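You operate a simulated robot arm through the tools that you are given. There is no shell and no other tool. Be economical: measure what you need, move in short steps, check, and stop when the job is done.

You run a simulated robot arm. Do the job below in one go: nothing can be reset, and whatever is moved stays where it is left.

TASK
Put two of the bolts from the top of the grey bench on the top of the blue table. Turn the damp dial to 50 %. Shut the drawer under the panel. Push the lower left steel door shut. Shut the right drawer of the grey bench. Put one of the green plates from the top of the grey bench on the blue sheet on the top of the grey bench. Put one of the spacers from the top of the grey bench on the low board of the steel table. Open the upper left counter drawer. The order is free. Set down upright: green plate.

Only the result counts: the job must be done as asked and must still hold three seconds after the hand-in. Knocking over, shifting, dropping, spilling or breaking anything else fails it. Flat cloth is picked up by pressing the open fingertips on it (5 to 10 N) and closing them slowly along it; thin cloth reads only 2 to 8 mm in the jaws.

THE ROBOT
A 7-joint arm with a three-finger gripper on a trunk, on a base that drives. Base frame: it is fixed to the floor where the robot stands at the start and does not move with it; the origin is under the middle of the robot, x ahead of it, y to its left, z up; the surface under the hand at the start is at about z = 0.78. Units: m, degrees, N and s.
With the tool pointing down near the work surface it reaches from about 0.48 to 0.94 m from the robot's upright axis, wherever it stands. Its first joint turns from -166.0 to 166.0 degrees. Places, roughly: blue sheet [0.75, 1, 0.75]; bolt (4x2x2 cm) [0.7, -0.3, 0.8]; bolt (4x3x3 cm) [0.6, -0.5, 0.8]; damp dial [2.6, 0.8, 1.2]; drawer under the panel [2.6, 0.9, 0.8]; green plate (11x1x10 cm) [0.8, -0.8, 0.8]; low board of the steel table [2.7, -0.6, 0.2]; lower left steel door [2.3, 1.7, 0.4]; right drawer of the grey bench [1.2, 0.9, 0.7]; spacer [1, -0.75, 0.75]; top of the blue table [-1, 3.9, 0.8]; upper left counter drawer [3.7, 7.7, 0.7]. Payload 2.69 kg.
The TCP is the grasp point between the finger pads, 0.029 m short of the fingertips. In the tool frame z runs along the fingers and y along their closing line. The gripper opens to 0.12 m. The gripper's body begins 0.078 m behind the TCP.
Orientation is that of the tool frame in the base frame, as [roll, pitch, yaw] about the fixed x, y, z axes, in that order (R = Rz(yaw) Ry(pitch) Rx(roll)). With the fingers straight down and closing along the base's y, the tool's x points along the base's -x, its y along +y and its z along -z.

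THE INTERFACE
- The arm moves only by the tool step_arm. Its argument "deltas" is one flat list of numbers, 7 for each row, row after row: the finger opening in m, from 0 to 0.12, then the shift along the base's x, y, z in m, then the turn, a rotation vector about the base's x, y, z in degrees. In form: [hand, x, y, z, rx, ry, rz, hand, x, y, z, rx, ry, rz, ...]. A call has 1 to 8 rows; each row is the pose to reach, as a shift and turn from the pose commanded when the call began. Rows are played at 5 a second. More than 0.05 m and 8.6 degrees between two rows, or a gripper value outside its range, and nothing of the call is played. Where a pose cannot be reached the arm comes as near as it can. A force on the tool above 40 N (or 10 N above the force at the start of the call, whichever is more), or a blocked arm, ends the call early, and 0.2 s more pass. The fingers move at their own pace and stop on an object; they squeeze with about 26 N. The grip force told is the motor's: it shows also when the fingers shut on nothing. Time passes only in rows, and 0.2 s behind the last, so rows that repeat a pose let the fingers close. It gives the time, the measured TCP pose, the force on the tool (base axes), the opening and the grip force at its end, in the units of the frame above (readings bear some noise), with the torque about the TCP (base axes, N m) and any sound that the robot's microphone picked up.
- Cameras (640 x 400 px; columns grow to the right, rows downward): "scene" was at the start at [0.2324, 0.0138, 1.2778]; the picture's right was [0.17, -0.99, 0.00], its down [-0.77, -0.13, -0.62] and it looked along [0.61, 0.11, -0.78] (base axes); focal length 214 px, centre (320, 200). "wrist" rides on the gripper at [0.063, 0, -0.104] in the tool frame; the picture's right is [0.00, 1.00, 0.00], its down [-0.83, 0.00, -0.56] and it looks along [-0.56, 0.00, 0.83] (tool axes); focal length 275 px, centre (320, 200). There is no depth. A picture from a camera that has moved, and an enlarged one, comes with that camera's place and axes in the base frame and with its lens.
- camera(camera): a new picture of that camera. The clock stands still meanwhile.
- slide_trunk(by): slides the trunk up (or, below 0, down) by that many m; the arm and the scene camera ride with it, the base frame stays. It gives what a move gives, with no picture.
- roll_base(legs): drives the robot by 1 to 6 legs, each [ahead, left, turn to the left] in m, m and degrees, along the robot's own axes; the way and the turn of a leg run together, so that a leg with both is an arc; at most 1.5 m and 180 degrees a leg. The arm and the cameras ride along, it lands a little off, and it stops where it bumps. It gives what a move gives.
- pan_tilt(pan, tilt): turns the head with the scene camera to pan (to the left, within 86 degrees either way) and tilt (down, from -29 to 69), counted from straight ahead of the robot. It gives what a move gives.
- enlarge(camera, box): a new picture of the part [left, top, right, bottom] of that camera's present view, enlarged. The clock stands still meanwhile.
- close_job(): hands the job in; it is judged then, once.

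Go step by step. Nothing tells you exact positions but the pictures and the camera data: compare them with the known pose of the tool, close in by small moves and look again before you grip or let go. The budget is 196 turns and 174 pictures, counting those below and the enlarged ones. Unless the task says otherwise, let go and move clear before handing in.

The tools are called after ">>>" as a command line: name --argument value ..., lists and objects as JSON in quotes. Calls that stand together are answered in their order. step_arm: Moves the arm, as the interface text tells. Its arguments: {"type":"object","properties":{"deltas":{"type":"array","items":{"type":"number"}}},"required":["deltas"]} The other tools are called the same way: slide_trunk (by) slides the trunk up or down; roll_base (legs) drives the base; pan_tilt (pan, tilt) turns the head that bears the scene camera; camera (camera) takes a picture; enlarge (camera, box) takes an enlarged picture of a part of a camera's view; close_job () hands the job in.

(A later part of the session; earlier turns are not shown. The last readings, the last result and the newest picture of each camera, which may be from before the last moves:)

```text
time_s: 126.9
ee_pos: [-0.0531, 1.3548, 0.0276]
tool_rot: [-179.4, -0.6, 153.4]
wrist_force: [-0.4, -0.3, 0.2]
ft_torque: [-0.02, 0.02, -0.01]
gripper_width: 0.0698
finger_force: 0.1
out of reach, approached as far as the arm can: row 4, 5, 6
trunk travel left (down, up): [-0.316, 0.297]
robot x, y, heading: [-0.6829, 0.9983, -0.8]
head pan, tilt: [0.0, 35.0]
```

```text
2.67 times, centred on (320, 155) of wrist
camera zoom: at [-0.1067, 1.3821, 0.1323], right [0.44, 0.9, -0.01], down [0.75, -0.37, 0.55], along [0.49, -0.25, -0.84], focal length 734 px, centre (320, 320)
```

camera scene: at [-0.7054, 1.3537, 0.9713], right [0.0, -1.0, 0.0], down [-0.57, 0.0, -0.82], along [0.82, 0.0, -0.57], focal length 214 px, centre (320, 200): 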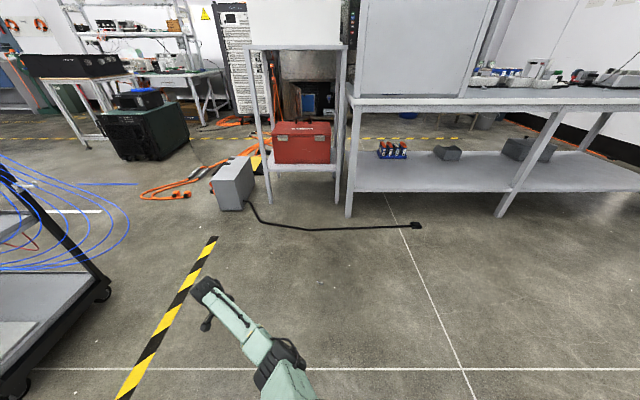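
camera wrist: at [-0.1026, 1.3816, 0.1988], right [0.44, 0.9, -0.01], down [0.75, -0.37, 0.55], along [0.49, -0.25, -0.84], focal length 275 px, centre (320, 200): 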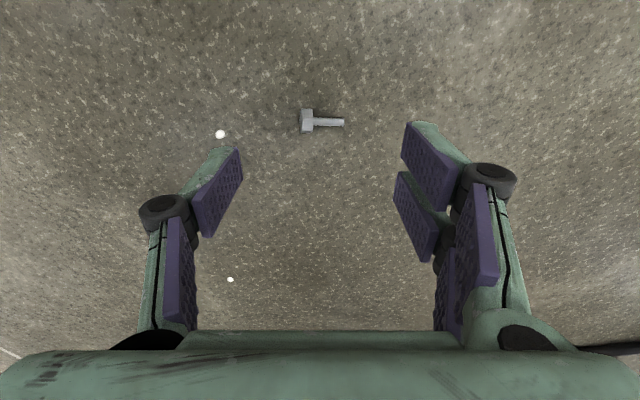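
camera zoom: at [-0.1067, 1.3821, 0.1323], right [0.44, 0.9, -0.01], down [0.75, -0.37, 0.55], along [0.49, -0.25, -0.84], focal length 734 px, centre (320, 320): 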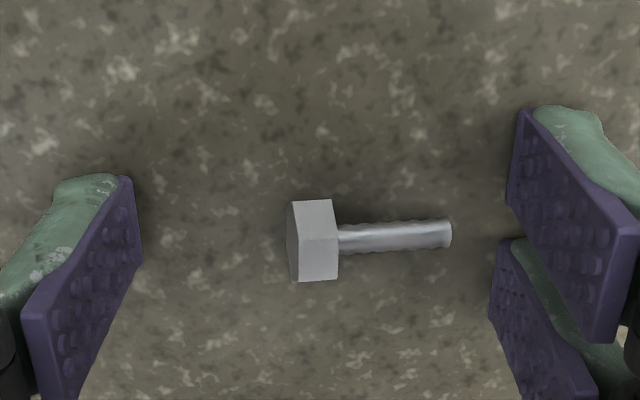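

>>> step_arm --deltas '[0.07, 0.004, 0, 0.03, 0, 0, 0]'

>>> slide_trunk --by -0.03

>>> step_arm --deltas '[0.07, 0, 0, -0.004, 0, 0, 0, 0.07, 0, 0, -0.006, 0, 0, 0, 0.07, 0, 0, -0.008, 0, 0, 0]'

>>> enlarge --camera "wrist" --box '[200, 80, 440, 230]'

```text
time_s: 127.3
ee_pos: [-0.0495, 1.3543, 0.0582]
tool_rot: [-179.4, -0.5, 153.5]
wrist_force: [-0.9, 0.0, -0.5]
ft_torque: [0.02, 0.01, 0.03]
gripper_width: 0.0699
finger_force: 0.1
trunk travel left (down, up): [-0.316, 0.297]
robot x, y, heading: [-0.6829, 0.9959, -0.6]
head pan, tilt: [0.0, 35.0]
```

```text
time_s: 128.1
ee_pos: [-0.0492, 1.3533, 0.0281]
tool_rot: [-179.3, -0.6, 153.4]
wrist_force: [0.0, 0.2, -0.3]
ft_torque: [-0.02, -0.03, 0.0]
gripper_width: 0.0699
finger_force: 0.0
trunk travel left (down, up): [-0.286, 0.327]
robot x, y, heading: [-0.6823, 0.9922, -0.8]
head pan, tilt: [0.0, 35.0]
```

```text
time_s: 128.8
ee_pos: [-0.0454, 1.3595, 0.0282]
tool_rot: [180.0, -0.6, 153.6]
wrist_force: [-2.9, 4.2, 25.9]
ft_torque: [-0.01, -0.34, 0.19]
gripper_width: 0.0495
finger_force: 12.2
trunk travel left (down, up): [-0.286, 0.327]
robot x, y, heading: [-0.6792, 0.9933, -0.4]
head pan, tilt: [0.0, 35.0]
stopped in row 3: the force on the tool passed its limit at 45 N (the readings are from after the stop); the commanded pose is now the measured one
```

```text
2.67 times, centred on (320, 155) of wrist
camera zoom: at [-0.1002, 1.3872, 0.133], right [0.44, 0.9, 0.0], down [0.75, -0.37, 0.55], along [0.49, -0.24, -0.84], focal length 734 px, centre (320, 320)
```

zoom: 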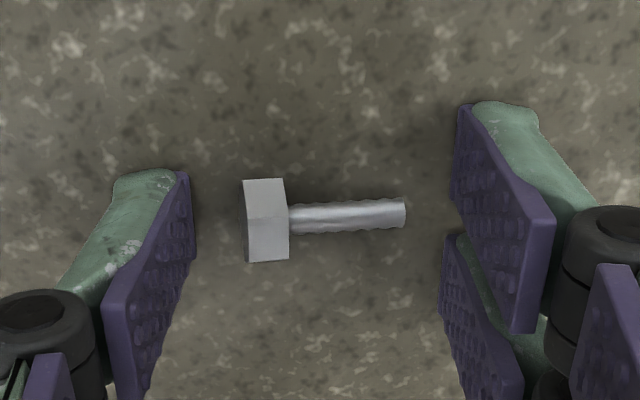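

I see now: the hand has one finger on one side and two spaced fingers on the other, so the shaft slid into the gap. Turning the hand 180° puts the wide head against the two fingers and the shaft tip against the single one.

>>> step_arm --deltas '[0.07, 0, 0, 0.04, 0, 0, 0, 0.08, 0, 0, 0.08, 0, 0, 8, 0.08, 0, 0, 0.1, 0, 0, 16, 0.08, 0, 0, 0.1, 0, 0, 24, 0.08, 0, 0, 0.1, 0, 0, 32, 0.08, 0, 0, 0.1, 0, 0, 40, 0.08, 0, 0, 0.1, 0, 0, 48, 0.08, 0, 0, 0.1, 0, 0, 56]'

>>> step_arm --deltas '[0.08, 0, 0, 0, 0, 0, 8, 0.08, 0, 0, 0, 0, 0, 16, 0.08, 0, 0, 0, 0, 0, 24, 0.08, 0, 0, 0, 0, 0, 32, 0.08, 0, 0, 0, 0, 0, 40, 0.08, 0, 0, 0, 0, 0, 48, 0.08, 0, 0, 0, 0, 0, 56, 0.08, 0, 0, 0, 0, 0, 64]'

>>> step_arm --deltas '[0.08, 0, 0, 0, 0, 0, 8, 0.08, 0, 0, 0, 0, 0, 16, 0.08, 0, 0, 0, 0, 0, 24, 0.08, 0, 0, 0, 0, 0, 32, 0.08, 0, 0, 0, 0, 0, 40, 0.08, 0, 0, 0, 0, 0, 48, 0.08, 0, 0, 0, 0, 0, 56, 0.08, 0, 0, 0, 0, 0, 60]'

>>> camera --camera "wrist"

```text
time_s: 130.6
ee_pos: [-0.0487, 1.3556, 0.1214]
tool_rot: [-179.4, -0.5, -150.4]
wrist_force: [-0.1, -0.7, -0.4]
ft_torque: [-0.03, -0.01, -0.01]
gripper_width: 0.0799
finger_force: 0.1
trunk travel left (down, up): [-0.286, 0.327]
robot x, y, heading: [-0.6808, 0.9958, -0.7]
head pan, tilt: [0.0, 35.0]
```

```text
time_s: 132.4
ee_pos: [-0.0494, 1.3565, 0.1215]
tool_rot: [-179.3, -0.7, -86.3]
wrist_force: [0.3, 0.7, -0.2]
ft_torque: [-0.02, 0.0, -0.01]
gripper_width: 0.0803
finger_force: 0.0
trunk travel left (down, up): [-0.286, 0.327]
robot x, y, heading: [-0.6818, 0.9963, -1.2]
head pan, tilt: [0.0, 35.0]
```

```text
time_s: 134.2
ee_pos: [-0.0487, 1.3549, 0.121]
tool_rot: [-179.4, -0.7, -26.5]
wrist_force: [0.0, -0.7, 0.1]
ft_torque: [0.0, 0.01, 0.01]
gripper_width: 0.0804
finger_force: 0.1
trunk travel left (down, up): [-0.286, 0.327]
robot x, y, heading: [-0.68, 0.9954, -0.6]
head pan, tilt: [0.0, 35.0]
```

```text
112 pictures are left
camera wrist: at [0.007, 1.3261, 0.2276], right [-0.44, -0.9, -0.01], down [-0.75, 0.36, 0.55], along [-0.48, 0.25, -0.84], focal length 275 px, centre (320, 200)
```

wrist: 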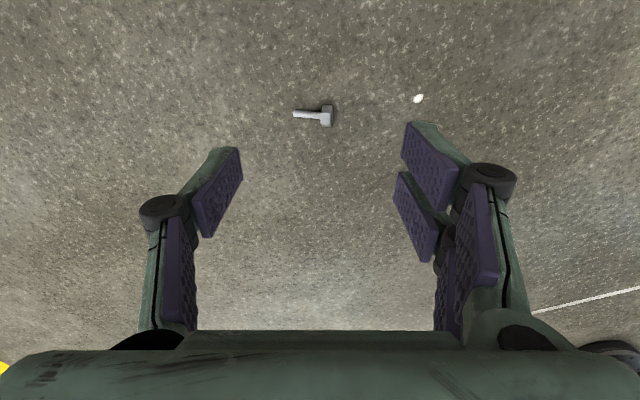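

>>> step_arm --deltas '[0.08, 0.005, 0.006, -0.045, 0, 0, 0, 0.08, 0.005, 0.006, -0.085, 0, 0, 0, 0.08, 0.005, 0.006, -0.09, 0, 0, 0]'

>>> enlarge --camera "wrist" --box '[200, 80, 440, 230]'

```text
time_s: 135.0
ee_pos: [-0.0436, 1.3637, 0.0314]
tool_rot: [-179.3, -0.7, -26.5]
wrist_force: [0.9, 0.1, 0.6]
ft_torque: [0.01, -0.01, -0.01]
gripper_width: 0.08
finger_force: 0.0
trunk travel left (down, up): [-0.286, 0.327]
robot x, y, heading: [-0.6828, 0.9955, -0.5]
head pan, tilt: [0.0, 35.0]
```

```text
2.67 times, centred on (320, 155) of wrist
camera zoom: at [0.0124, 1.3333, 0.1375], right [-0.44, -0.9, -0.01], down [-0.75, 0.36, 0.55], along [-0.48, 0.25, -0.84], focal length 734 px, centre (320, 320)
```

zoom: 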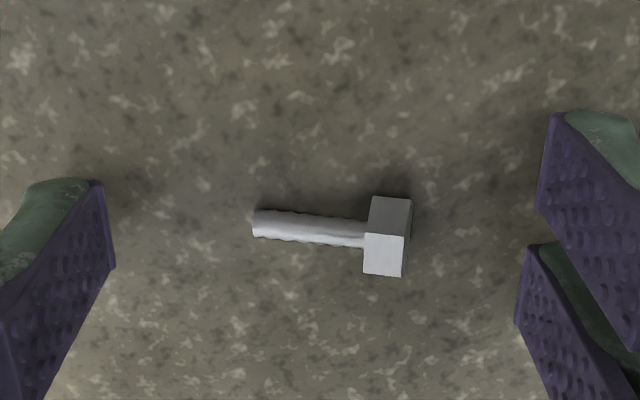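

>>> step_arm --deltas '[0.08, -0.004, 0.002, 0, 0, 0, -6, 0.06, -0.004, 0.002, -0.002, 0, 0, -6, 0.045, -0.004, 0.002, -0.002, 0, 0, -6, 0.03, -0.004, 0.002, -0.002, 0, 0, -6, 0.02, -0.004, 0.002, -0.002, 0, 0, -6, 0.02, -0.004, 0.002, -0.002, 0, 0, -6]'

>>> enlarge --camera "wrist" --box '[200, 80, 440, 230]'

```text
time_s: 136.4
ee_pos: [-0.0478, 1.3633, 0.0295]
tool_rot: [-179.3, -0.7, -32.6]
wrist_force: [0.0, -0.1, -0.1]
ft_torque: [0.02, -0.01, -0.02]
gripper_width: 0.0295
finger_force: 26.2
trunk travel left (down, up): [-0.286, 0.327]
robot x, y, heading: [-0.6766, 0.9988, -0.8]
head pan, tilt: [0.0, 35.0]
```

```text
2.67 times, centred on (320, 155) of wrist
camera zoom: at [0.005, 1.3295, 0.1362], right [-0.53, -0.85, -0.01], down [-0.71, 0.44, 0.55], along [-0.46, 0.3, -0.84], focal length 734 px, centre (320, 320)
```

zoom: 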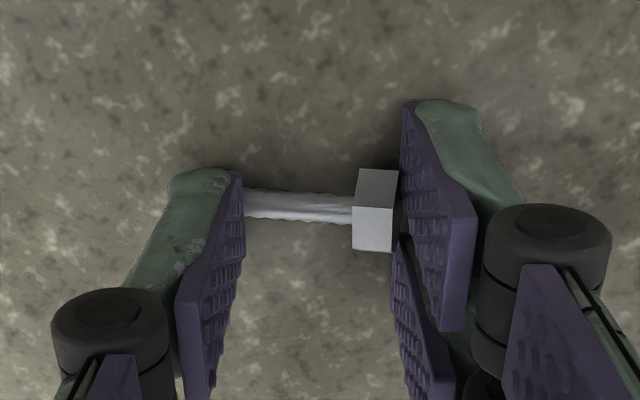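

Firm grip at 29.5 mm. I lift and check that it holds.

>>> step_arm --deltas '[0.02, 0, 0, 0.04, 0, 0, 0, 0.02, 0, 0, 0.08, 0, 0, 0, 0.02, 0, 0, 0.12, 0, 0, 0, 0.02, 0, 0, 0.16, 0, 0, 0, 0.02, 0, 0, 0.2, 0, 0, 0, 0.02, 0, 0, 0.24, 0, 0, 0]'

>>> slide_trunk --by 0.327

>>> step_arm --deltas '[0.02, 0, 0, 0.04, 0, 0, 0, 0.02, 0, 0, 0.08, 0, 0, 0, 0.02, 0, 0, 0.12, 0, 0, 0, 0.02, 0, 0, 0.16, 0, 0, 0, 0.02, 0, 0, 0.2, 0, 0, 0, 0.02, 0, 0, 0.24, 0, 0, 0, 0.02, 0, 0, 0.28, 0, 0, 0, 0.02, 0, 0, 0.32, 0, 0, 0]'

>>> camera --camera "wrist"

```text
time_s: 137.8
ee_pos: [-0.0471, 1.3631, 0.2683]
tool_rot: [-179.4, -0.7, -32.6]
wrist_force: [0.6, 0.8, -1.3]
ft_torque: [0.01, -0.02, -0.01]
gripper_width: 0.0296
finger_force: 25.3
trunk travel left (down, up): [-0.286, 0.327]
robot x, y, heading: [-0.6813, 0.9956, -0.9]
head pan, tilt: [0.0, 35.0]
```

```text
time_s: 141.1
ee_pos: [-0.0481, 1.3646, 0.5958]
tool_rot: [-179.4, -0.8, -32.5]
wrist_force: [-0.2, -0.1, 0.2]
ft_torque: [0.0, 0.02, 0.02]
gripper_width: 0.0293
finger_force: 25.9
trunk travel left (down, up): [-0.613, 0.0]
robot x, y, heading: [-0.6809, 0.9951, -0.7]
head pan, tilt: [0.0, 35.0]
```

```text
time_s: 142.8
ee_pos: [-0.0483, 1.3641, 0.9161]
tool_rot: [-179.4, -0.7, -32.6]
wrist_force: [0.1, -0.7, -0.1]
ft_torque: [0.02, -0.01, -0.02]
gripper_width: 0.0293
finger_force: 26.2
trunk travel left (down, up): [-0.613, 0.0]
robot x, y, heading: [-0.6784, 0.9973, -0.8]
head pan, tilt: [0.0, 35.0]
```

```text
109 pictures are left
camera wrist: at [0.0045, 1.3294, 1.0212], right [-0.53, -0.85, -0.01], down [-0.71, 0.44, 0.55], along [-0.46, 0.3, -0.84], focal length 275 px, centre (320, 200)
```

wrist: 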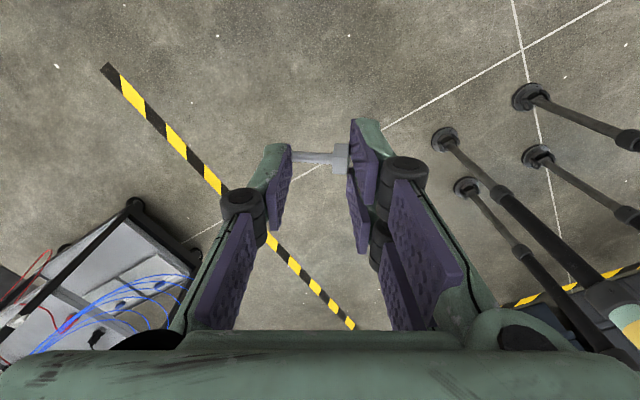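

The bolt is held firmly. I drive to the near end of the blue table.

>>> roll_base --legs '[[0, 0, 90.7], [0, 0.37, 0], [1.3, 0, 0]]'

>>> pan_tilt --pan 0 --tilt 35

>>> camera --camera "scene"

```text
time_s: 156.4
ee_pos: [-1.4515, 2.9087, 0.9155]
tool_rot: [-179.4, -0.8, 58.3]
wrist_force: [0.5, 0.1, -0.2]
ft_torque: [0.04, -0.01, 0.02]
gripper_width: 0.0293
finger_force: 25.9
trunk travel left (down, up): [-0.613, 0.0]
robot x, y, heading: [-1.0695, 2.2839, 90.3]
head pan, tilt: [0.0, 35.0]
```

```text
time_s: 157.0
ee_pos: [-1.4519, 2.9072, 0.9157]
tool_rot: [-179.4, -0.6, 58.5]
wrist_force: [0.0, -0.2, 0.3]
ft_torque: [-0.01, 0.0, 0.0]
gripper_width: 0.0291
finger_force: 26.1
trunk travel left (down, up): [-0.613, 0.0]
robot x, y, heading: [-1.0731, 2.2811, 90.5]
head pan, tilt: [0.0, 35.0]
```

```text
108 pictures are left
camera scene: at [-1.0702, 2.5269, 1.3649], right [1.0, 0.0, 0.0], down [0.0, -0.57, -0.82], along [0.0, 0.82, -0.57], focal length 214 px, centre (320, 200)
```

scene: 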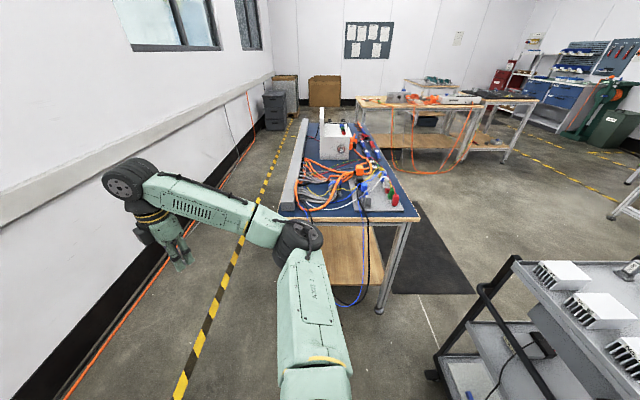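

>>> enlarge --camera "scene" --box '[260, 100, 440, 240]'

```text
2.86 times, centred on (350, 170) of scene
camera zoom: at [-1.0702, 2.5269, 1.3649], right [1.0, 0.0, 0.0], down [0.0, -0.57, -0.82], along [0.0, 0.82, -0.57], focal length 613 px, centre (234, 286)
```

zoom: 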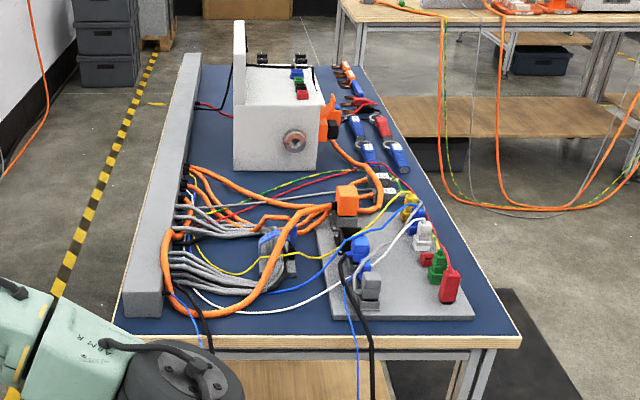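

The table top is crowded with cables, but a free strip lies along its near edge at about (-1.02, 3.24). I move the bolt there.

>>> roll_base --legs '[[0.2, 0, -0.4]]'

>>> step_arm --deltas '[0.02, 0, 0, 0.04, 0, 0, 4, 0.02, 0.03, 0, 0.07, 0, 0, 8, 0.02, 0.075, 0, 0.08, 0, 0, 12, 0.02, 0.12, 0, 0.08, 0, 0, 16, 0.02, 0.165, 0, 0.08, 0, 0, 20, 0.02, 0.21, 0, 0.08, 0, 0, 24, 0.02, 0.255, 0, 0.08, 0, 0, 28, 0.02, 0.3, 0, 0.08, 0, 0, 32]'

>>> camera --camera "wrist"

```text
time_s: 158.6
ee_pos: [-1.4485, 3.1085, 0.9155]
tool_rot: [-179.3, -0.8, 58.0]
wrist_force: [0.4, 1.0, -0.9]
ft_torque: [-0.03, 0.0, 0.05]
gripper_width: 0.0291
finger_force: 25.5
trunk travel left (down, up): [-0.613, 0.0]
robot x, y, heading: [-1.0729, 2.476, 89.8]
head pan, tilt: [0.0, 35.0]
```

```text
time_s: 160.4
ee_pos: [-1.1465, 3.1063, 0.995]
tool_rot: [-179.3, -0.7, 90.2]
wrist_force: [0.5, 1.0, 1.1]
ft_torque: [-0.03, 0.05, -0.04]
gripper_width: 0.0291
finger_force: 26.3
trunk travel left (down, up): [-0.613, 0.0]
robot x, y, heading: [-1.0709, 2.4794, 89.6]
head pan, tilt: [0.0, 35.0]
```

```text
106 pictures are left
camera wrist: at [-1.144, 3.167, 1.1011], right [1.0, 0.01, -0.01], down [0.01, -0.84, 0.54], along [-0.01, -0.54, -0.84], focal length 275 px, centre (320, 200)
```

wrist: 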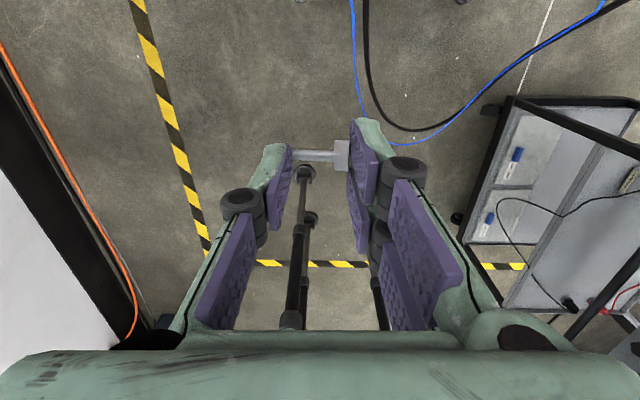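

>>> step_arm --deltas '[0.02, 0.04, 0, 0, 0, 0, 0, 0.02, 0.08, 0.02, 0, 0, 0, 0, 0.02, 0.11, 0.05, 0, 0, 0, 0, 0.02, 0.125, 0.09, 0, 0, 0, 0, 0.02, 0.125, 0.13, 0, 0, 0, 0]'

>>> camera --camera "wrist"

>>> pan_tilt --pan 0 --tilt 50

>>> camera --camera "scene"

```text
time_s: 161.6
ee_pos: [-1.0225, 3.2362, 0.9965]
tool_rot: [-179.3, -0.8, 90.2]
wrist_force: [-1.2, -0.1, -0.1]
ft_torque: [0.0, -0.01, 0.0]
gripper_width: 0.0292
finger_force: 26.4
trunk travel left (down, up): [-0.613, 0.0]
robot x, y, heading: [-1.0715, 2.4794, 89.7]
head pan, tilt: [0.0, 35.0]
```

```text
105 pictures are left
camera wrist: at [-1.0213, 3.2982, 1.1004], right [1.0, 0.01, -0.01], down [0.01, -0.84, 0.55], along [-0.01, -0.55, -0.84], focal length 275 px, centre (320, 200)
```

wrist: 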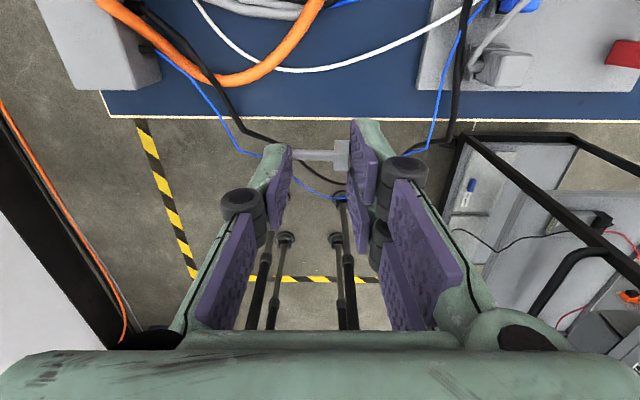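

```text
time_s: 162.4
ee_pos: [-1.0239, 3.2359, 0.996]
tool_rot: [-179.4, -0.7, 90.2]
wrist_force: [-0.7, -0.5, -0.2]
ft_torque: [-0.01, 0.03, 0.01]
gripper_width: 0.0289
finger_force: 25.9
trunk travel left (down, up): [-0.613, 0.0]
robot x, y, heading: [-1.0728, 2.48, 89.9]
head pan, tilt: [0.0, 50.0]
```

```text
104 pictures are left
camera scene: at [-1.0689, 2.7141, 1.3432], right [1.0, 0.0, 0.0], down [0.0, -0.77, -0.64], along [0.0, 0.64, -0.77], focal length 214 px, centre (320, 200)
```

scene: 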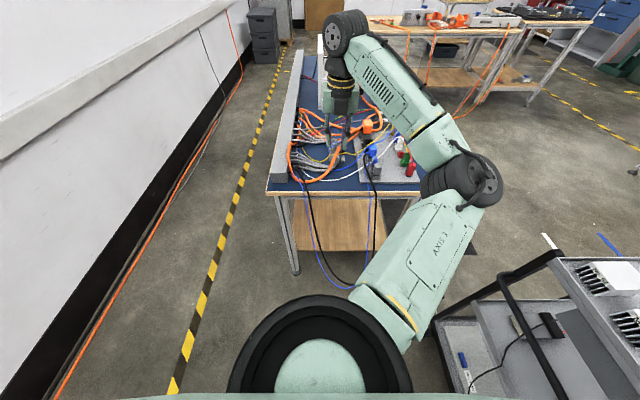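

>>> step_arm --deltas '[0.02, 0.038, -0.006, 0, 0, 0, 0, 0.02, 0.038, -0.006, -0.05, 0, 0, 0, 0.02, 0.038, -0.006, -0.1, 0, 0, 0, 0.02, 0.038, -0.006, -0.13, 0, 0, 0]'

>>> camera --camera "wrist"

```text
time_s: 163.4
ee_pos: [-0.9856, 3.2326, 0.8648]
tool_rot: [-179.4, -0.8, 90.2]
wrist_force: [-0.3, 0.0, 0.2]
ft_torque: [-0.01, 0.0, 0.03]
gripper_width: 0.0292
finger_force: 25.8
trunk travel left (down, up): [-0.613, 0.0]
robot x, y, heading: [-1.0696, 2.4778, 90.1]
head pan, tilt: [0.0, 50.0]
```

```text
103 pictures are left
camera wrist: at [-0.9832, 3.2933, 0.9703], right [1.0, 0.01, -0.01], down [0.01, -0.84, 0.54], along [-0.01, -0.54, -0.84], focal length 275 px, centre (320, 200)
```

wrist: 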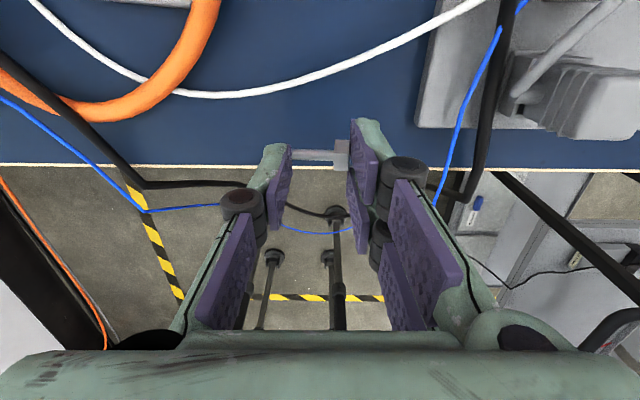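

>>> step_arm --deltas '[0.02, 0.005, 0.004, -0.015, 0, 0, 0, 0.02, 0.005, 0.004, -0.025, 0, 0, 0]'

>>> step_arm --deltas '[0.02, 0, 0, -0.004, 0, 0, 0, 0.02, 0, 0, -0.008, 0, 0, 0, 0.02, 0, 0, -0.01, 0, 0, 0]'

>>> enlarge --camera "wrist" --box '[200, 80, 440, 230]'

```text
time_s: 164.0
ee_pos: [-0.9788, 3.2366, 0.8397]
tool_rot: [-179.4, -0.8, 90.2]
wrist_force: [0.2, 0.1, 0.0]
ft_torque: [-0.01, -0.01, -0.01]
gripper_width: 0.0293
finger_force: 26.2
trunk travel left (down, up): [-0.613, 0.0]
robot x, y, heading: [-1.0721, 2.4791, 89.9]
head pan, tilt: [0.0, 50.0]
```

```text
time_s: 164.8
ee_pos: [-0.981, 3.2361, 0.8317]
tool_rot: [-179.3, -0.8, 90.1]
wrist_force: [-2.1, 1.0, 6.1]
ft_torque: [0.05, 0.01, 0.01]
gripper_width: 0.0292
finger_force: 25.9
trunk travel left (down, up): [-0.613, 0.0]
robot x, y, heading: [-1.0683, 2.4795, 89.9]
head pan, tilt: [0.0, 50.0]
```

```text
2.67 times, centred on (320, 155) of wrist
camera zoom: at [-0.9785, 3.2969, 0.9371], right [1.0, 0.01, -0.01], down [0.01, -0.84, 0.54], along [-0.01, -0.54, -0.84], focal length 734 px, centre (320, 320)
```

zoom: 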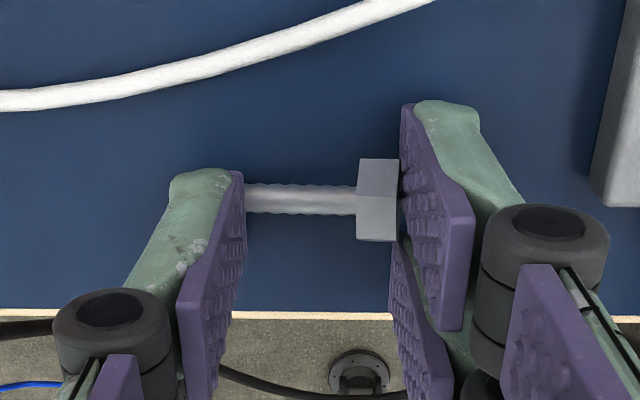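

Contact at TCP z ≈ 0.832, well on the table top. I release gently and lift away.

>>> step_arm --deltas '[0.035, 0, 0, 0.001, 0, 0, 0, 0.045, 0, 0, 0.001, 0, 0, 0, 0.05, 0, 0, 0.001, 0, 0, 0, 0.05, 0, 0, 0.02, 0, 0, 0, 0.05, 0, 0, 0.06, 0, 0, 0, 0.05, 0, 0, 0.1, 0, 0, 0, 0.05, 0, -0.04, 0.13, 0, 0, 0, 0.05, 0, -0.08, 0.15, 0, 0, 0]'

>>> camera --camera "wrist"

```text
time_s: 166.6
ee_pos: [-0.9792, 3.1523, 0.9814]
tool_rot: [-179.4, -0.8, 90.1]
wrist_force: [-0.2, -0.6, 0.7]
ft_torque: [0.01, 0.0, 0.0]
gripper_width: 0.0499
finger_force: 0.0
trunk travel left (down, up): [-0.613, 0.0]
robot x, y, heading: [-1.0751, 2.4801, 89.8]
head pan, tilt: [0.0, 50.0]
```

```text
101 pictures are left
camera wrist: at [-0.9776, 3.2129, 1.0872], right [1.0, 0.01, -0.01], down [0.01, -0.84, 0.55], along [-0.01, -0.55, -0.84], focal length 275 px, centre (320, 200)
```

wrist: 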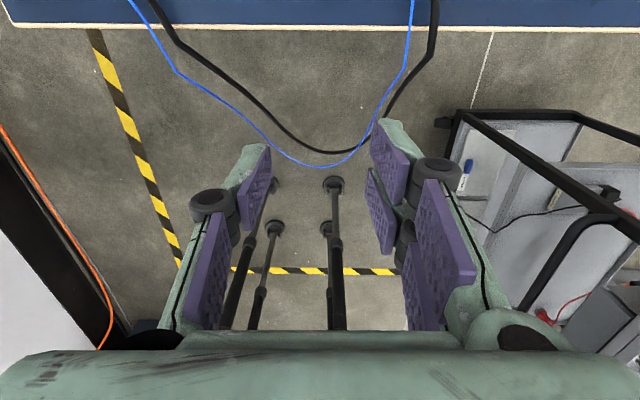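

The bolt is down. I drive back to the bench for the second bolt, the one at about (0.70, -0.33).

>>> roll_base --legs '[[-1.3, 0, 0], [0, -0.57, 0], [-1.18, 0, 0], [0, 0, -90], [0.5, 0, 0]]'

>>> step_arm --deltas '[0.08, 0, 0, 0.03, 0, 0, -8.5, 0.08, 0, 0, 0.06, 0, 0, -17, 0.08, 0, 0, 0.09, 0, 0, -25.5, 0.08, 0, 0, 0.09, 0, 0, -34, 0.08, 0, 0, 0.09, 0, 0, -42.5, 0.08, 0, 0, 0.09, 0, 0, -51, 0.08, 0, 0, 0.09, 0, 0, -59.5, 0.08, 0, 0, 0.09, 0, 0, -68]'

>>> step_arm --deltas '[0.08, 0, 0, 0, 0, 0, -8.5, 0.08, 0, 0, 0, 0, 0, -17, 0.08, 0, 0, 0, 0, 0, -25.5, 0.08, 0, 0, 0, 0, 0, -34, 0.08, 0, 0, 0, 0, 0, -42.5, 0.08, 0, 0, 0, 0, 0, -51, 0.08, 0, 0, 0, 0, 0, -59.5, 0.08, 0, 0, 0, 0, 0, -68]'

>>> step_arm --deltas '[0.08, 0, -0.03, 0, 0, 0, -8.5, 0.08, 0, -0.06, 0, 0, 0, -17, 0.08, 0, -0.09, 0, 0, 0, -25.5, 0.08, 0, -0.12, 0, 0, 0, -34, 0.08, 0, -0.15, 0, 0, 0, -42.5, 0.08, 0, -0.15, 0, 0, 0, -51, 0.08, 0, -0.15, 0, 0, 0, -59]'

>>> camera --camera "wrist"

```text
time_s: 189.6
ee_pos: [0.633, -0.1008, 0.9817]
tool_rot: [-179.4, -0.7, -1.6]
wrist_force: [1.3, 0.5, -0.1]
ft_torque: [0.03, -0.01, 0.03]
gripper_width: 0.05
finger_force: 0.0
trunk travel left (down, up): [-0.613, 0.0]
robot x, y, heading: [-0.0351, 0.009, -1.7]
head pan, tilt: [0.0, 50.0]
```

```text
time_s: 191.4
ee_pos: [0.6335, -0.1016, 1.0716]
tool_rot: [-179.3, -0.8, -69.8]
wrist_force: [-0.2, 1.0, 0.6]
ft_torque: [0.01, 0.02, 0.0]
gripper_width: 0.0802
finger_force: 0.0
trunk travel left (down, up): [-0.613, 0.0]
robot x, y, heading: [-0.0374, 0.0112, -2.0]
head pan, tilt: [0.0, 50.0]
```

```text
time_s: 193.2
ee_pos: [0.6333, -0.101, 1.0705]
tool_rot: [-179.3, -0.8, -137.7]
wrist_force: [0.0, 0.4, -0.6]
ft_torque: [-0.01, 0.01, 0.02]
gripper_width: 0.08
finger_force: 0.1
trunk travel left (down, up): [-0.613, 0.0]
robot x, y, heading: [-0.0335, 0.0092, -1.4]
head pan, tilt: [0.0, 50.0]
```

```text
time_s: 194.8
ee_pos: [0.6338, -0.252, 1.0722]
tool_rot: [-179.4, -0.8, 163.4]
wrist_force: [1.1, 0.0, 0.3]
ft_torque: [0.0, -0.01, 0.01]
gripper_width: 0.08
finger_force: 0.1
trunk travel left (down, up): [-0.613, 0.0]
robot x, y, heading: [-0.0339, 0.0079, -1.7]
head pan, tilt: [0.0, 50.0]
```

```text
100 pictures are left
camera wrist: at [0.5759, -0.2346, 1.178], right [0.28, 0.96, -0.01], down [0.81, -0.23, 0.55], along [0.52, -0.16, -0.84], focal length 275 px, centre (320, 200)
```

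wrist: 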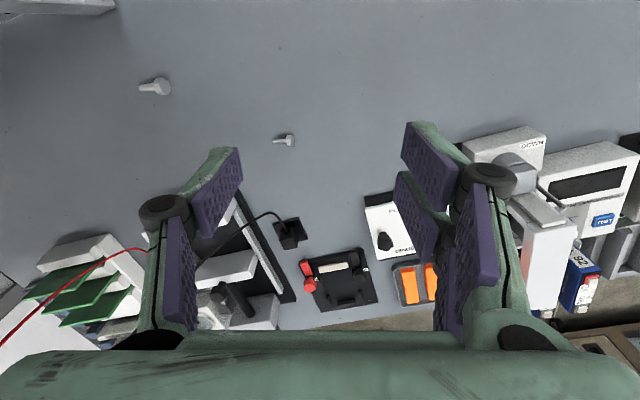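

>>> step_arm --deltas '[0.08, 0.03, -0.035, 0, 0, 0, 0, 0.08, 0.06, -0.07, -0.015, 0, 0, 0, 0.08, 0.069, -0.08, -0.06, 0, 0, 0, 0.08, 0.069, -0.08, -0.105, 0, 0, 0, 0.08, 0.069, -0.08, -0.15, 0, 0, 0, 0.08, 0.069, -0.08, -0.195, 0, 0, 0, 0.08, 0.069, -0.08, -0.225, 0, 0, 0]'

>>> enlarge --camera "wrist" --box '[200, 80, 440, 230]'

```text
time_s: 196.4
ee_pos: [0.7023, -0.3311, 0.8456]
tool_rot: [-179.5, -0.7, 163.5]
wrist_force: [0.6, 0.7, 0.0]
ft_torque: [-0.04, -0.04, -0.01]
gripper_width: 0.0802
finger_force: 0.1
trunk travel left (down, up): [-0.613, 0.0]
robot x, y, heading: [-0.0387, 0.0105, -2.1]
head pan, tilt: [0.0, 50.0]
```

```text
2.67 times, centred on (320, 155) of wrist
camera zoom: at [0.644, -0.3128, 0.9508], right [0.28, 0.96, -0.01], down [0.81, -0.23, 0.55], along [0.52, -0.16, -0.84], focal length 734 px, centre (320, 320)
```

zoom: 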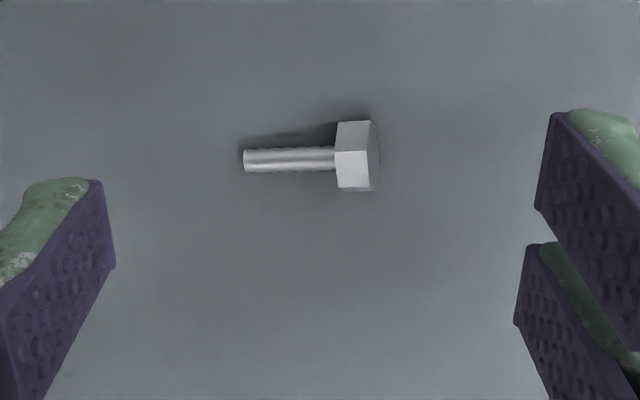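

>>> step_arm --deltas '[0.08, -0.001, -0.003, -0.03, 0, 0, 2, 0.07, -0.001, -0.003, -0.036, 0, 0, 3]'

>>> enlarge --camera "wrist" --box '[200, 80, 440, 230]'

```text
time_s: 197.0
ee_pos: [0.6998, -0.3353, 0.8097]
tool_rot: [-179.4, -0.7, 166.5]
wrist_force: [-0.1, -0.4, 0.2]
ft_torque: [0.03, 0.02, 0.02]
gripper_width: 0.07
finger_force: 0.0
trunk travel left (down, up): [-0.613, 0.0]
robot x, y, heading: [-0.0361, 0.0113, -1.7]
head pan, tilt: [0.0, 50.0]
```

```text
2.67 times, centred on (320, 155) of wrist
camera zoom: at [0.6409, -0.3201, 0.9149], right [0.23, 0.97, -0.01], down [0.82, -0.19, 0.55], along [0.53, -0.13, -0.84], focal length 734 px, centre (320, 320)
```

zoom: 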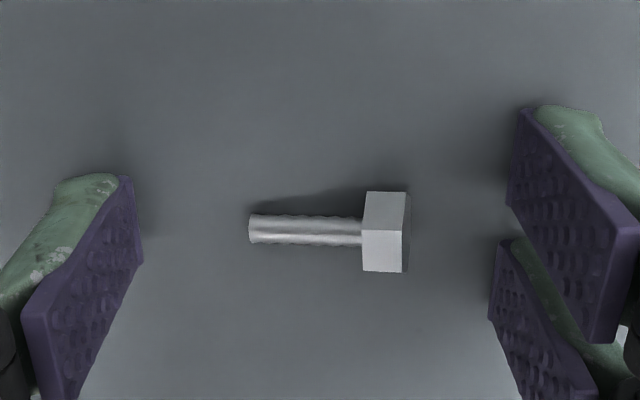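

>>> step_arm --deltas '[0.06, 0.004, -0.001, -0.0005, 0, 0, 0, 0.045, 0.004, -0.001, -0.0005, 0, 0, 0, 0.03, 0.004, -0.001, -0.0005, 0, 0, 0, 0.02, 0.004, -0.001, -0.0005, 0, 0, 0, 0.02, 0.004, -0.001, -0.0005, 0, 0, 0, 0.02, 0.004, -0.001, -0.0005, 0, 0, 0]'

>>> enlarge --camera "wrist" --box '[200, 80, 440, 230]'

```text
time_s: 198.4
ee_pos: [0.7037, -0.3349, 0.8099]
tool_rot: [-179.5, -0.8, 166.3]
wrist_force: [0.1, -0.2, -0.4]
ft_torque: [0.01, -0.02, 0.0]
gripper_width: 0.0294
finger_force: 26.1
trunk travel left (down, up): [-0.613, 0.0]
robot x, y, heading: [-0.0351, 0.0123, -1.6]
head pan, tilt: [0.0, 50.0]
```

```text
2.67 times, centred on (320, 155) of wrist
camera zoom: at [0.6456, -0.3206, 0.915], right [0.23, 0.97, -0.01], down [0.82, -0.19, 0.55], along [0.53, -0.13, -0.84], focal length 734 px, centre (320, 320)
```

zoom: 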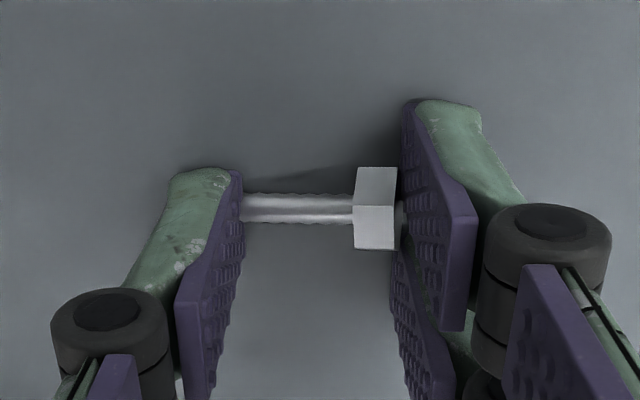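

Firm grip again. I lift, pull in and drive back to the blue table.

>>> step_arm --deltas '[0.02, 0, 0, 0.045, 0, 0, 0, 0.02, 0, 0, 0.09, 0, 0, 0, 0.02, 0, 0.03, 0.13, 0, 0, 0, 0.02, -0.02, 0.07, 0.15, 0, 0, 0, 0.02, -0.03, 0.11, 0.17, 0, 0, 2, 0.02, -0.04, 0.15, 0.18, 0, 0, 5, 0.02, -0.05, 0.19, 0.18, 0, 0, 9, 0.02, -0.06, 0.23, 0.18, 0, 0, 12]'

>>> roll_base --legs '[[-0.5, 0, 1.7], [0, 0, 90], [1.18, 0, 0], [0, 0.57, 0], [1.29, 0, 0]]'

>>> camera --camera "scene"

>>> camera --camera "wrist"

```text
time_s: 200.2
ee_pos: [0.6436, -0.1063, 0.9923]
tool_rot: [-179.3, -0.8, 178.5]
wrist_force: [-0.7, 0.6, -1.5]
ft_torque: [-0.02, -0.02, -0.01]
gripper_width: 0.0298
finger_force: 25.3
trunk travel left (down, up): [-0.613, 0.0]
robot x, y, heading: [-0.0358, 0.0087, -1.6]
head pan, tilt: [0.0, 50.0]
```

```text
time_s: 223.3
ee_pos: [-0.9677, 3.1795, 0.9923]
tool_rot: [-179.5, -0.9, -90.6]
wrist_force: [0.2, -1.0, 0.3]
ft_torque: [0.03, -0.01, 0.02]
gripper_width: 0.0294
finger_force: 25.5
trunk travel left (down, up): [-0.613, 0.0]
robot x, y, heading: [-1.0752, 2.4989, 89.2]
head pan, tilt: [0.0, 50.0]
```

```text
96 pictures are left
camera scene: at [-1.0681, 2.7324, 1.3431], right [1.0, -0.02, 0.0], down [-0.01, -0.77, -0.64], along [0.01, 0.64, -0.77], focal length 214 px, centre (320, 200)
```

scene: 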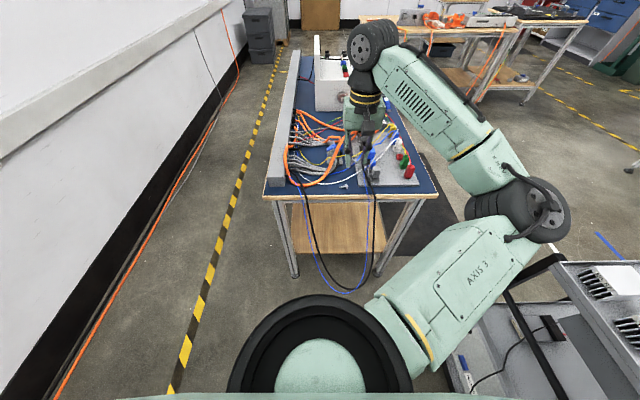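

```text
95 pictures are left
camera wrist: at [-0.9684, 3.118, 1.0982], right [-1.0, 0.01, -0.01], down [0.0, 0.84, 0.54], along [0.01, 0.54, -0.84], focal length 275 px, centre (320, 200)
```

wrist: 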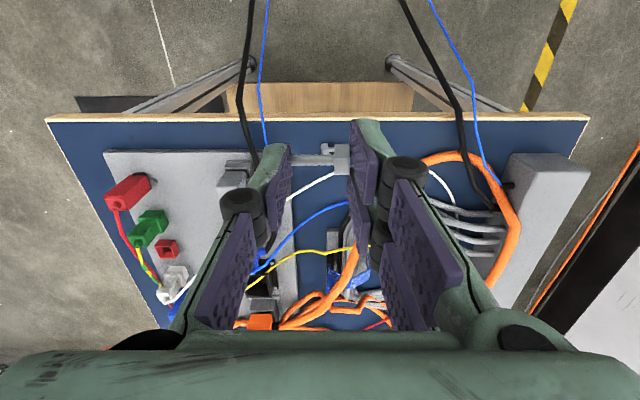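

I see the first bolt lying on the table. The second goes to its left at about (-1.05, 3.235).

>>> step_arm --deltas '[0.02, -0.04, 0.02, 0, 0, 0, 0.6, 0.02, -0.082, 0.045, 0, 0, 0, 0.6, 0.02, -0.082, 0.055, -0.04, 0, 0, 0.6, 0.02, -0.082, 0.055, -0.085, 0, 0, 0.6, 0.02, -0.082, 0.055, -0.13, 0, 0, 0.6, 0.02, -0.082, 0.055, -0.15, 0, 0, 0.6]'

>>> camera --camera "wrist"

```text
time_s: 224.7
ee_pos: [-1.0489, 3.2337, 0.8432]
tool_rot: [-179.3, -0.7, -90.1]
wrist_force: [-0.5, 0.0, -1.5]
ft_torque: [0.03, -0.02, 0.0]
gripper_width: 0.0294
finger_force: 26.0
trunk travel left (down, up): [-0.613, 0.0]
robot x, y, heading: [-1.0742, 2.497, 89.2]
head pan, tilt: [0.0, 50.0]
```

```text
94 pictures are left
camera wrist: at [-1.0497, 3.1714, 0.9477], right [-1.0, 0.0, -0.01], down [-0.01, 0.84, 0.55], along [0.01, 0.55, -0.84], focal length 275 px, centre (320, 200)
```

wrist: 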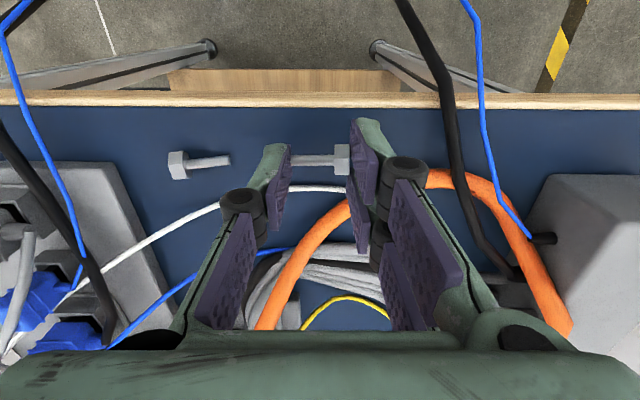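

>>> step_arm --deltas '[0.02, 0, -0.006, -0.004, 0, 0, 0, 0.02, 0, -0.006, -0.008, 0, 0, 0, 0.02, 0, -0.006, -0.012, 0, 0, 0]'

>>> enlarge --camera "wrist" --box '[200, 80, 440, 230]'

```text
time_s: 225.5
ee_pos: [-1.0507, 3.2287, 0.8304]
tool_rot: [-179.3, -0.7, -90.0]
wrist_force: [0.4, 0.3, 0.3]
ft_torque: [0.02, 0.02, -0.03]
gripper_width: 0.0292
finger_force: 26.5
trunk travel left (down, up): [-0.613, 0.0]
robot x, y, heading: [-1.0767, 2.4987, 88.9]
head pan, tilt: [0.0, 50.0]
```

```text
2.67 times, centred on (320, 155) of wrist
camera zoom: at [-1.0499, 3.1666, 0.9368], right [-1.0, 0.0, -0.01], down [-0.01, 0.84, 0.55], along [0.01, 0.55, -0.84], focal length 734 px, centre (320, 320)
```

zoom: 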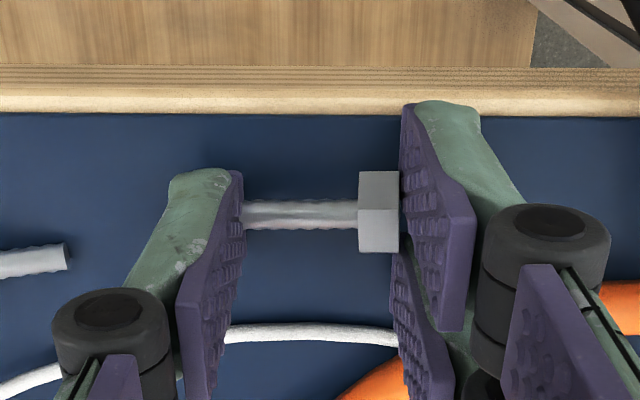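

>>> step_arm --deltas '[0.02, 0, 0, -0.002, 0, 0, 0]'

>>> step_arm --deltas '[0.033, 0, 0, 0, 0, 0, 0, 0.038, 0, 0, 0.0, 0, 0, 0, 0.038, 0, 0, 0.01, 0, 0, 0, 0.04, 0, 0, 0.05, 0, 0, 0, 0.04, 0, 0, 0.1, 0, 0, 0, 0.04, 0, -0.04, 0.13, 0, 0, 0, 0.04, 0, -0.08, 0.15, 0, 0, 0]'

>>> camera --camera "wrist"

```text
time_s: 225.9
ee_pos: [-1.0489, 3.2292, 0.8309]
tool_rot: [-179.4, -0.6, -90.0]
wrist_force: [0.0, 1.0, 3.9]
ft_torque: [-0.01, 0.04, 0.01]
gripper_width: 0.0292
finger_force: 25.9
trunk travel left (down, up): [-0.613, 0.0]
robot x, y, heading: [-1.071, 2.5003, 89.1]
head pan, tilt: [0.0, 50.0]
```

```text
time_s: 227.5
ee_pos: [-1.0503, 3.1484, 0.9783]
tool_rot: [-179.4, -0.8, -90.0]
wrist_force: [0.1, 0.0, 0.2]
ft_torque: [0.01, -0.01, 0.01]
gripper_width: 0.0398
finger_force: 0.0
trunk travel left (down, up): [-0.613, 0.0]
robot x, y, heading: [-1.0752, 2.4963, 89.1]
head pan, tilt: [0.0, 50.0]
```

```text
92 pictures are left
camera wrist: at [-1.0503, 3.0864, 1.083], right [-1.0, 0.0, -0.01], down [-0.01, 0.84, 0.54], along [0.01, 0.54, -0.84], focal length 275 px, centre (320, 200)
```

wrist: 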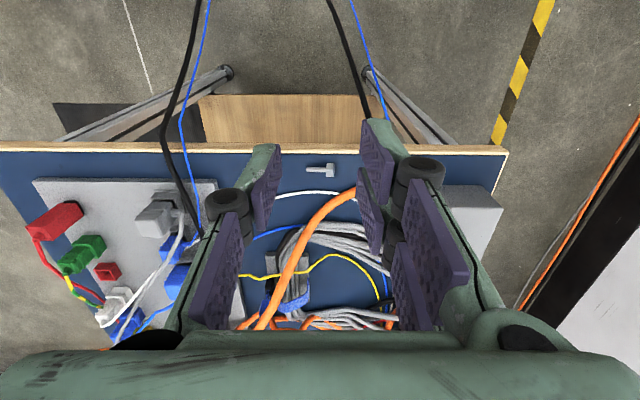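

Both bolts lie on the table. Next I survey a way around the bench's left end to its far side.

>>> roll_base --legs '[[-0.75, 0, 0], [0, 0, -60]]'

>>> pan_tilt --pan 0 --tilt 25

>>> camera --camera "scene"

>>> enlarge --camera "scene" --box '[200, 60, 440, 210]'

```text
time_s: 234.2
ee_pos: [-0.5035, 2.052, 0.9776]
tool_rot: [-179.4, -0.7, -151.1]
wrist_force: [-0.3, 0.7, 0.2]
ft_torque: [0.0, 0.0, 0.04]
gripper_width: 0.0401
finger_force: 0.1
trunk travel left (down, up): [-0.613, 0.0]
robot x, y, heading: [-1.0851, 1.7596, 28.3]
head pan, tilt: [0.0, 50.0]
```

```text
time_s: 235.1
ee_pos: [-0.5035, 2.0527, 0.9781]
tool_rot: [-179.4, -0.7, -151.2]
wrist_force: [0.0, -0.3, -0.1]
ft_torque: [0.03, -0.01, 0.02]
gripper_width: 0.0399
finger_force: 0.1
trunk travel left (down, up): [-0.613, 0.0]
robot x, y, heading: [-1.0908, 1.7606, 27.9]
head pan, tilt: [0.0, 25.0]
```

```text
91 pictures are left
camera scene: at [-0.8641, 1.8761, 1.3806], right [0.47, -0.88, 0.0], down [-0.37, -0.2, -0.91], along [0.8, 0.42, -0.42], focal length 214 px, centre (320, 200)
```

scene: 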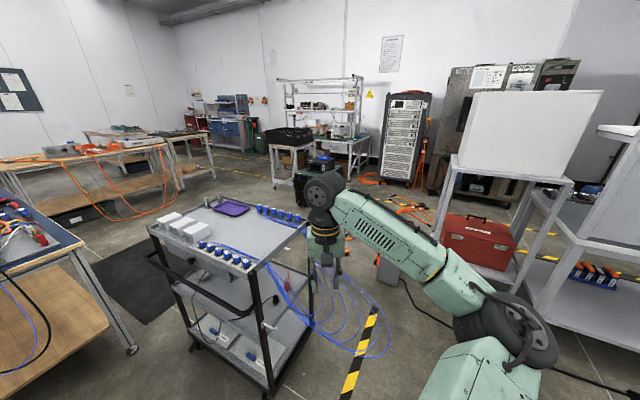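

```text
2.67 times, centred on (320, 135) of scene
camera zoom: at [-0.8641, 1.8761, 1.3806], right [0.47, -0.88, 0.0], down [-0.37, -0.2, -0.91], along [0.8, 0.42, -0.42], focal length 572 px, centre (320, 373)
```

zoom: 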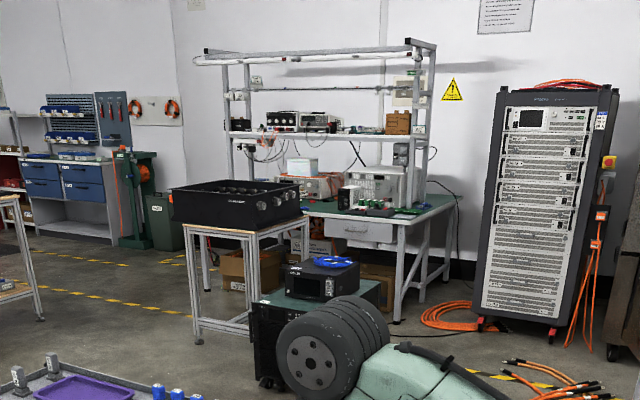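

The way past the cart is cluttered with cables. I check the passage at the right end of the bench.

>>> roll_base --legs '[[0, 0, -28], [0.42, 0, 0], [0, -1.3, 0], [0, -1.2, 0]]'

>>> pan_tilt --pan -25 --tilt 25

>>> camera --camera "scene"

```text
time_s: 258.1
ee_pos: [-0.0346, -0.7375, 0.9758]
tool_rot: [-179.3, -0.7, -178.9]
wrist_force: [0.5, 0.4, -0.1]
ft_torque: [0.0, 0.01, -0.03]
gripper_width: 0.0399
finger_force: 0.0
trunk travel left (down, up): [-0.613, 0.0]
robot x, y, heading: [-0.6887, -0.7277, 0.6]
head pan, tilt: [0.0, 25.0]
```

```text
time_s: 259.0
ee_pos: [-0.0336, -0.7361, 0.9766]
tool_rot: [-179.4, -0.7, -178.8]
wrist_force: [-0.3, 0.6, 0.5]
ft_torque: [-0.01, 0.0, 0.0]
gripper_width: 0.0399
finger_force: 0.0
trunk travel left (down, up): [-0.613, 0.0]
robot x, y, heading: [-0.6853, -0.7277, 0.4]
head pan, tilt: [-25.0, 25.0]
```

```text
89 pictures are left
camera scene: at [-0.4437, -0.764, 1.3807], right [-0.42, -0.91, 0.0], down [-0.38, 0.18, -0.91], along [0.82, -0.38, -0.42], focal length 214 px, centre (320, 200)
```

scene: 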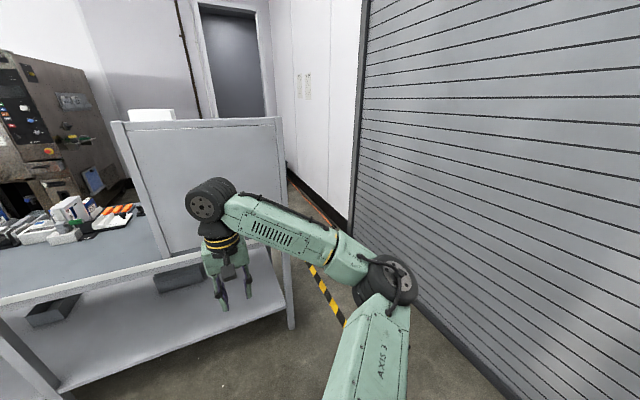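

There is a 1 m passage between the bench end and the shutter wall. I swing the hand left so the elbow is tucked in and drive through.

>>> step_arm --deltas '[0.04, -0.02, 0.04, 0.02, 0, 0, 0, 0.04, -0.03, 0.085, 0.04, 0, 0, 0, 0.04, -0.04, 0.13, 0.06, 0, 0, 0, 0.04, -0.05, 0.175, 0.08, 0, 0, 0, 0.04, -0.06, 0.22, 0.08, 0, 0, 0, 0.04, -0.06, 0.26, 0.08, 0, 0, 0]'

>>> roll_base --legs '[[0, -0.76, -0.4], [1.2, 0, 0]]'

>>> pan_tilt --pan 10 --tilt 25

>>> camera --camera "scene"

```text
refused: row 2 steps farther than a row can; nothing moved
```

```text
time_s: 270.9
ee_pos: [1.176, -1.4617, 0.9767]
tool_rot: [-179.4, -0.7, -178.1]
wrist_force: [0.3, -0.2, -0.2]
ft_torque: [0.01, 0.03, 0.02]
gripper_width: 0.0402
finger_force: 0.1
trunk travel left (down, up): [-0.613, 0.0]
robot x, y, heading: [0.523, -1.4614, 1.2]
head pan, tilt: [-25.0, 25.0]
```

```text
time_s: 271.9
ee_pos: [1.1753, -1.4632, 0.9782]
tool_rot: [-179.4, -0.8, -178.1]
wrist_force: [-0.8, 0.7, 0.8]
ft_torque: [0.0, 0.01, 0.01]
gripper_width: 0.0404
finger_force: 0.1
trunk travel left (down, up): [-0.613, 0.0]
robot x, y, heading: [0.5238, -1.4629, 1.1]
head pan, tilt: [10.0, 25.0]
```

```text
88 pictures are left
camera scene: at [0.7722, -1.4392, 1.3807], right [0.19, -0.98, 0.0], down [-0.41, -0.08, -0.91], along [0.89, 0.17, -0.42], focal length 214 px, centre (320, 200)
```

scene: 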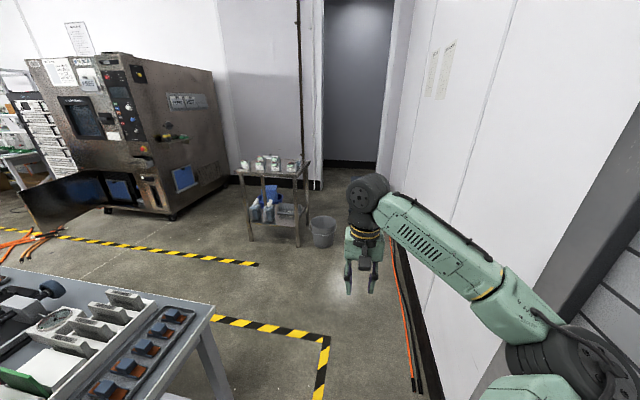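

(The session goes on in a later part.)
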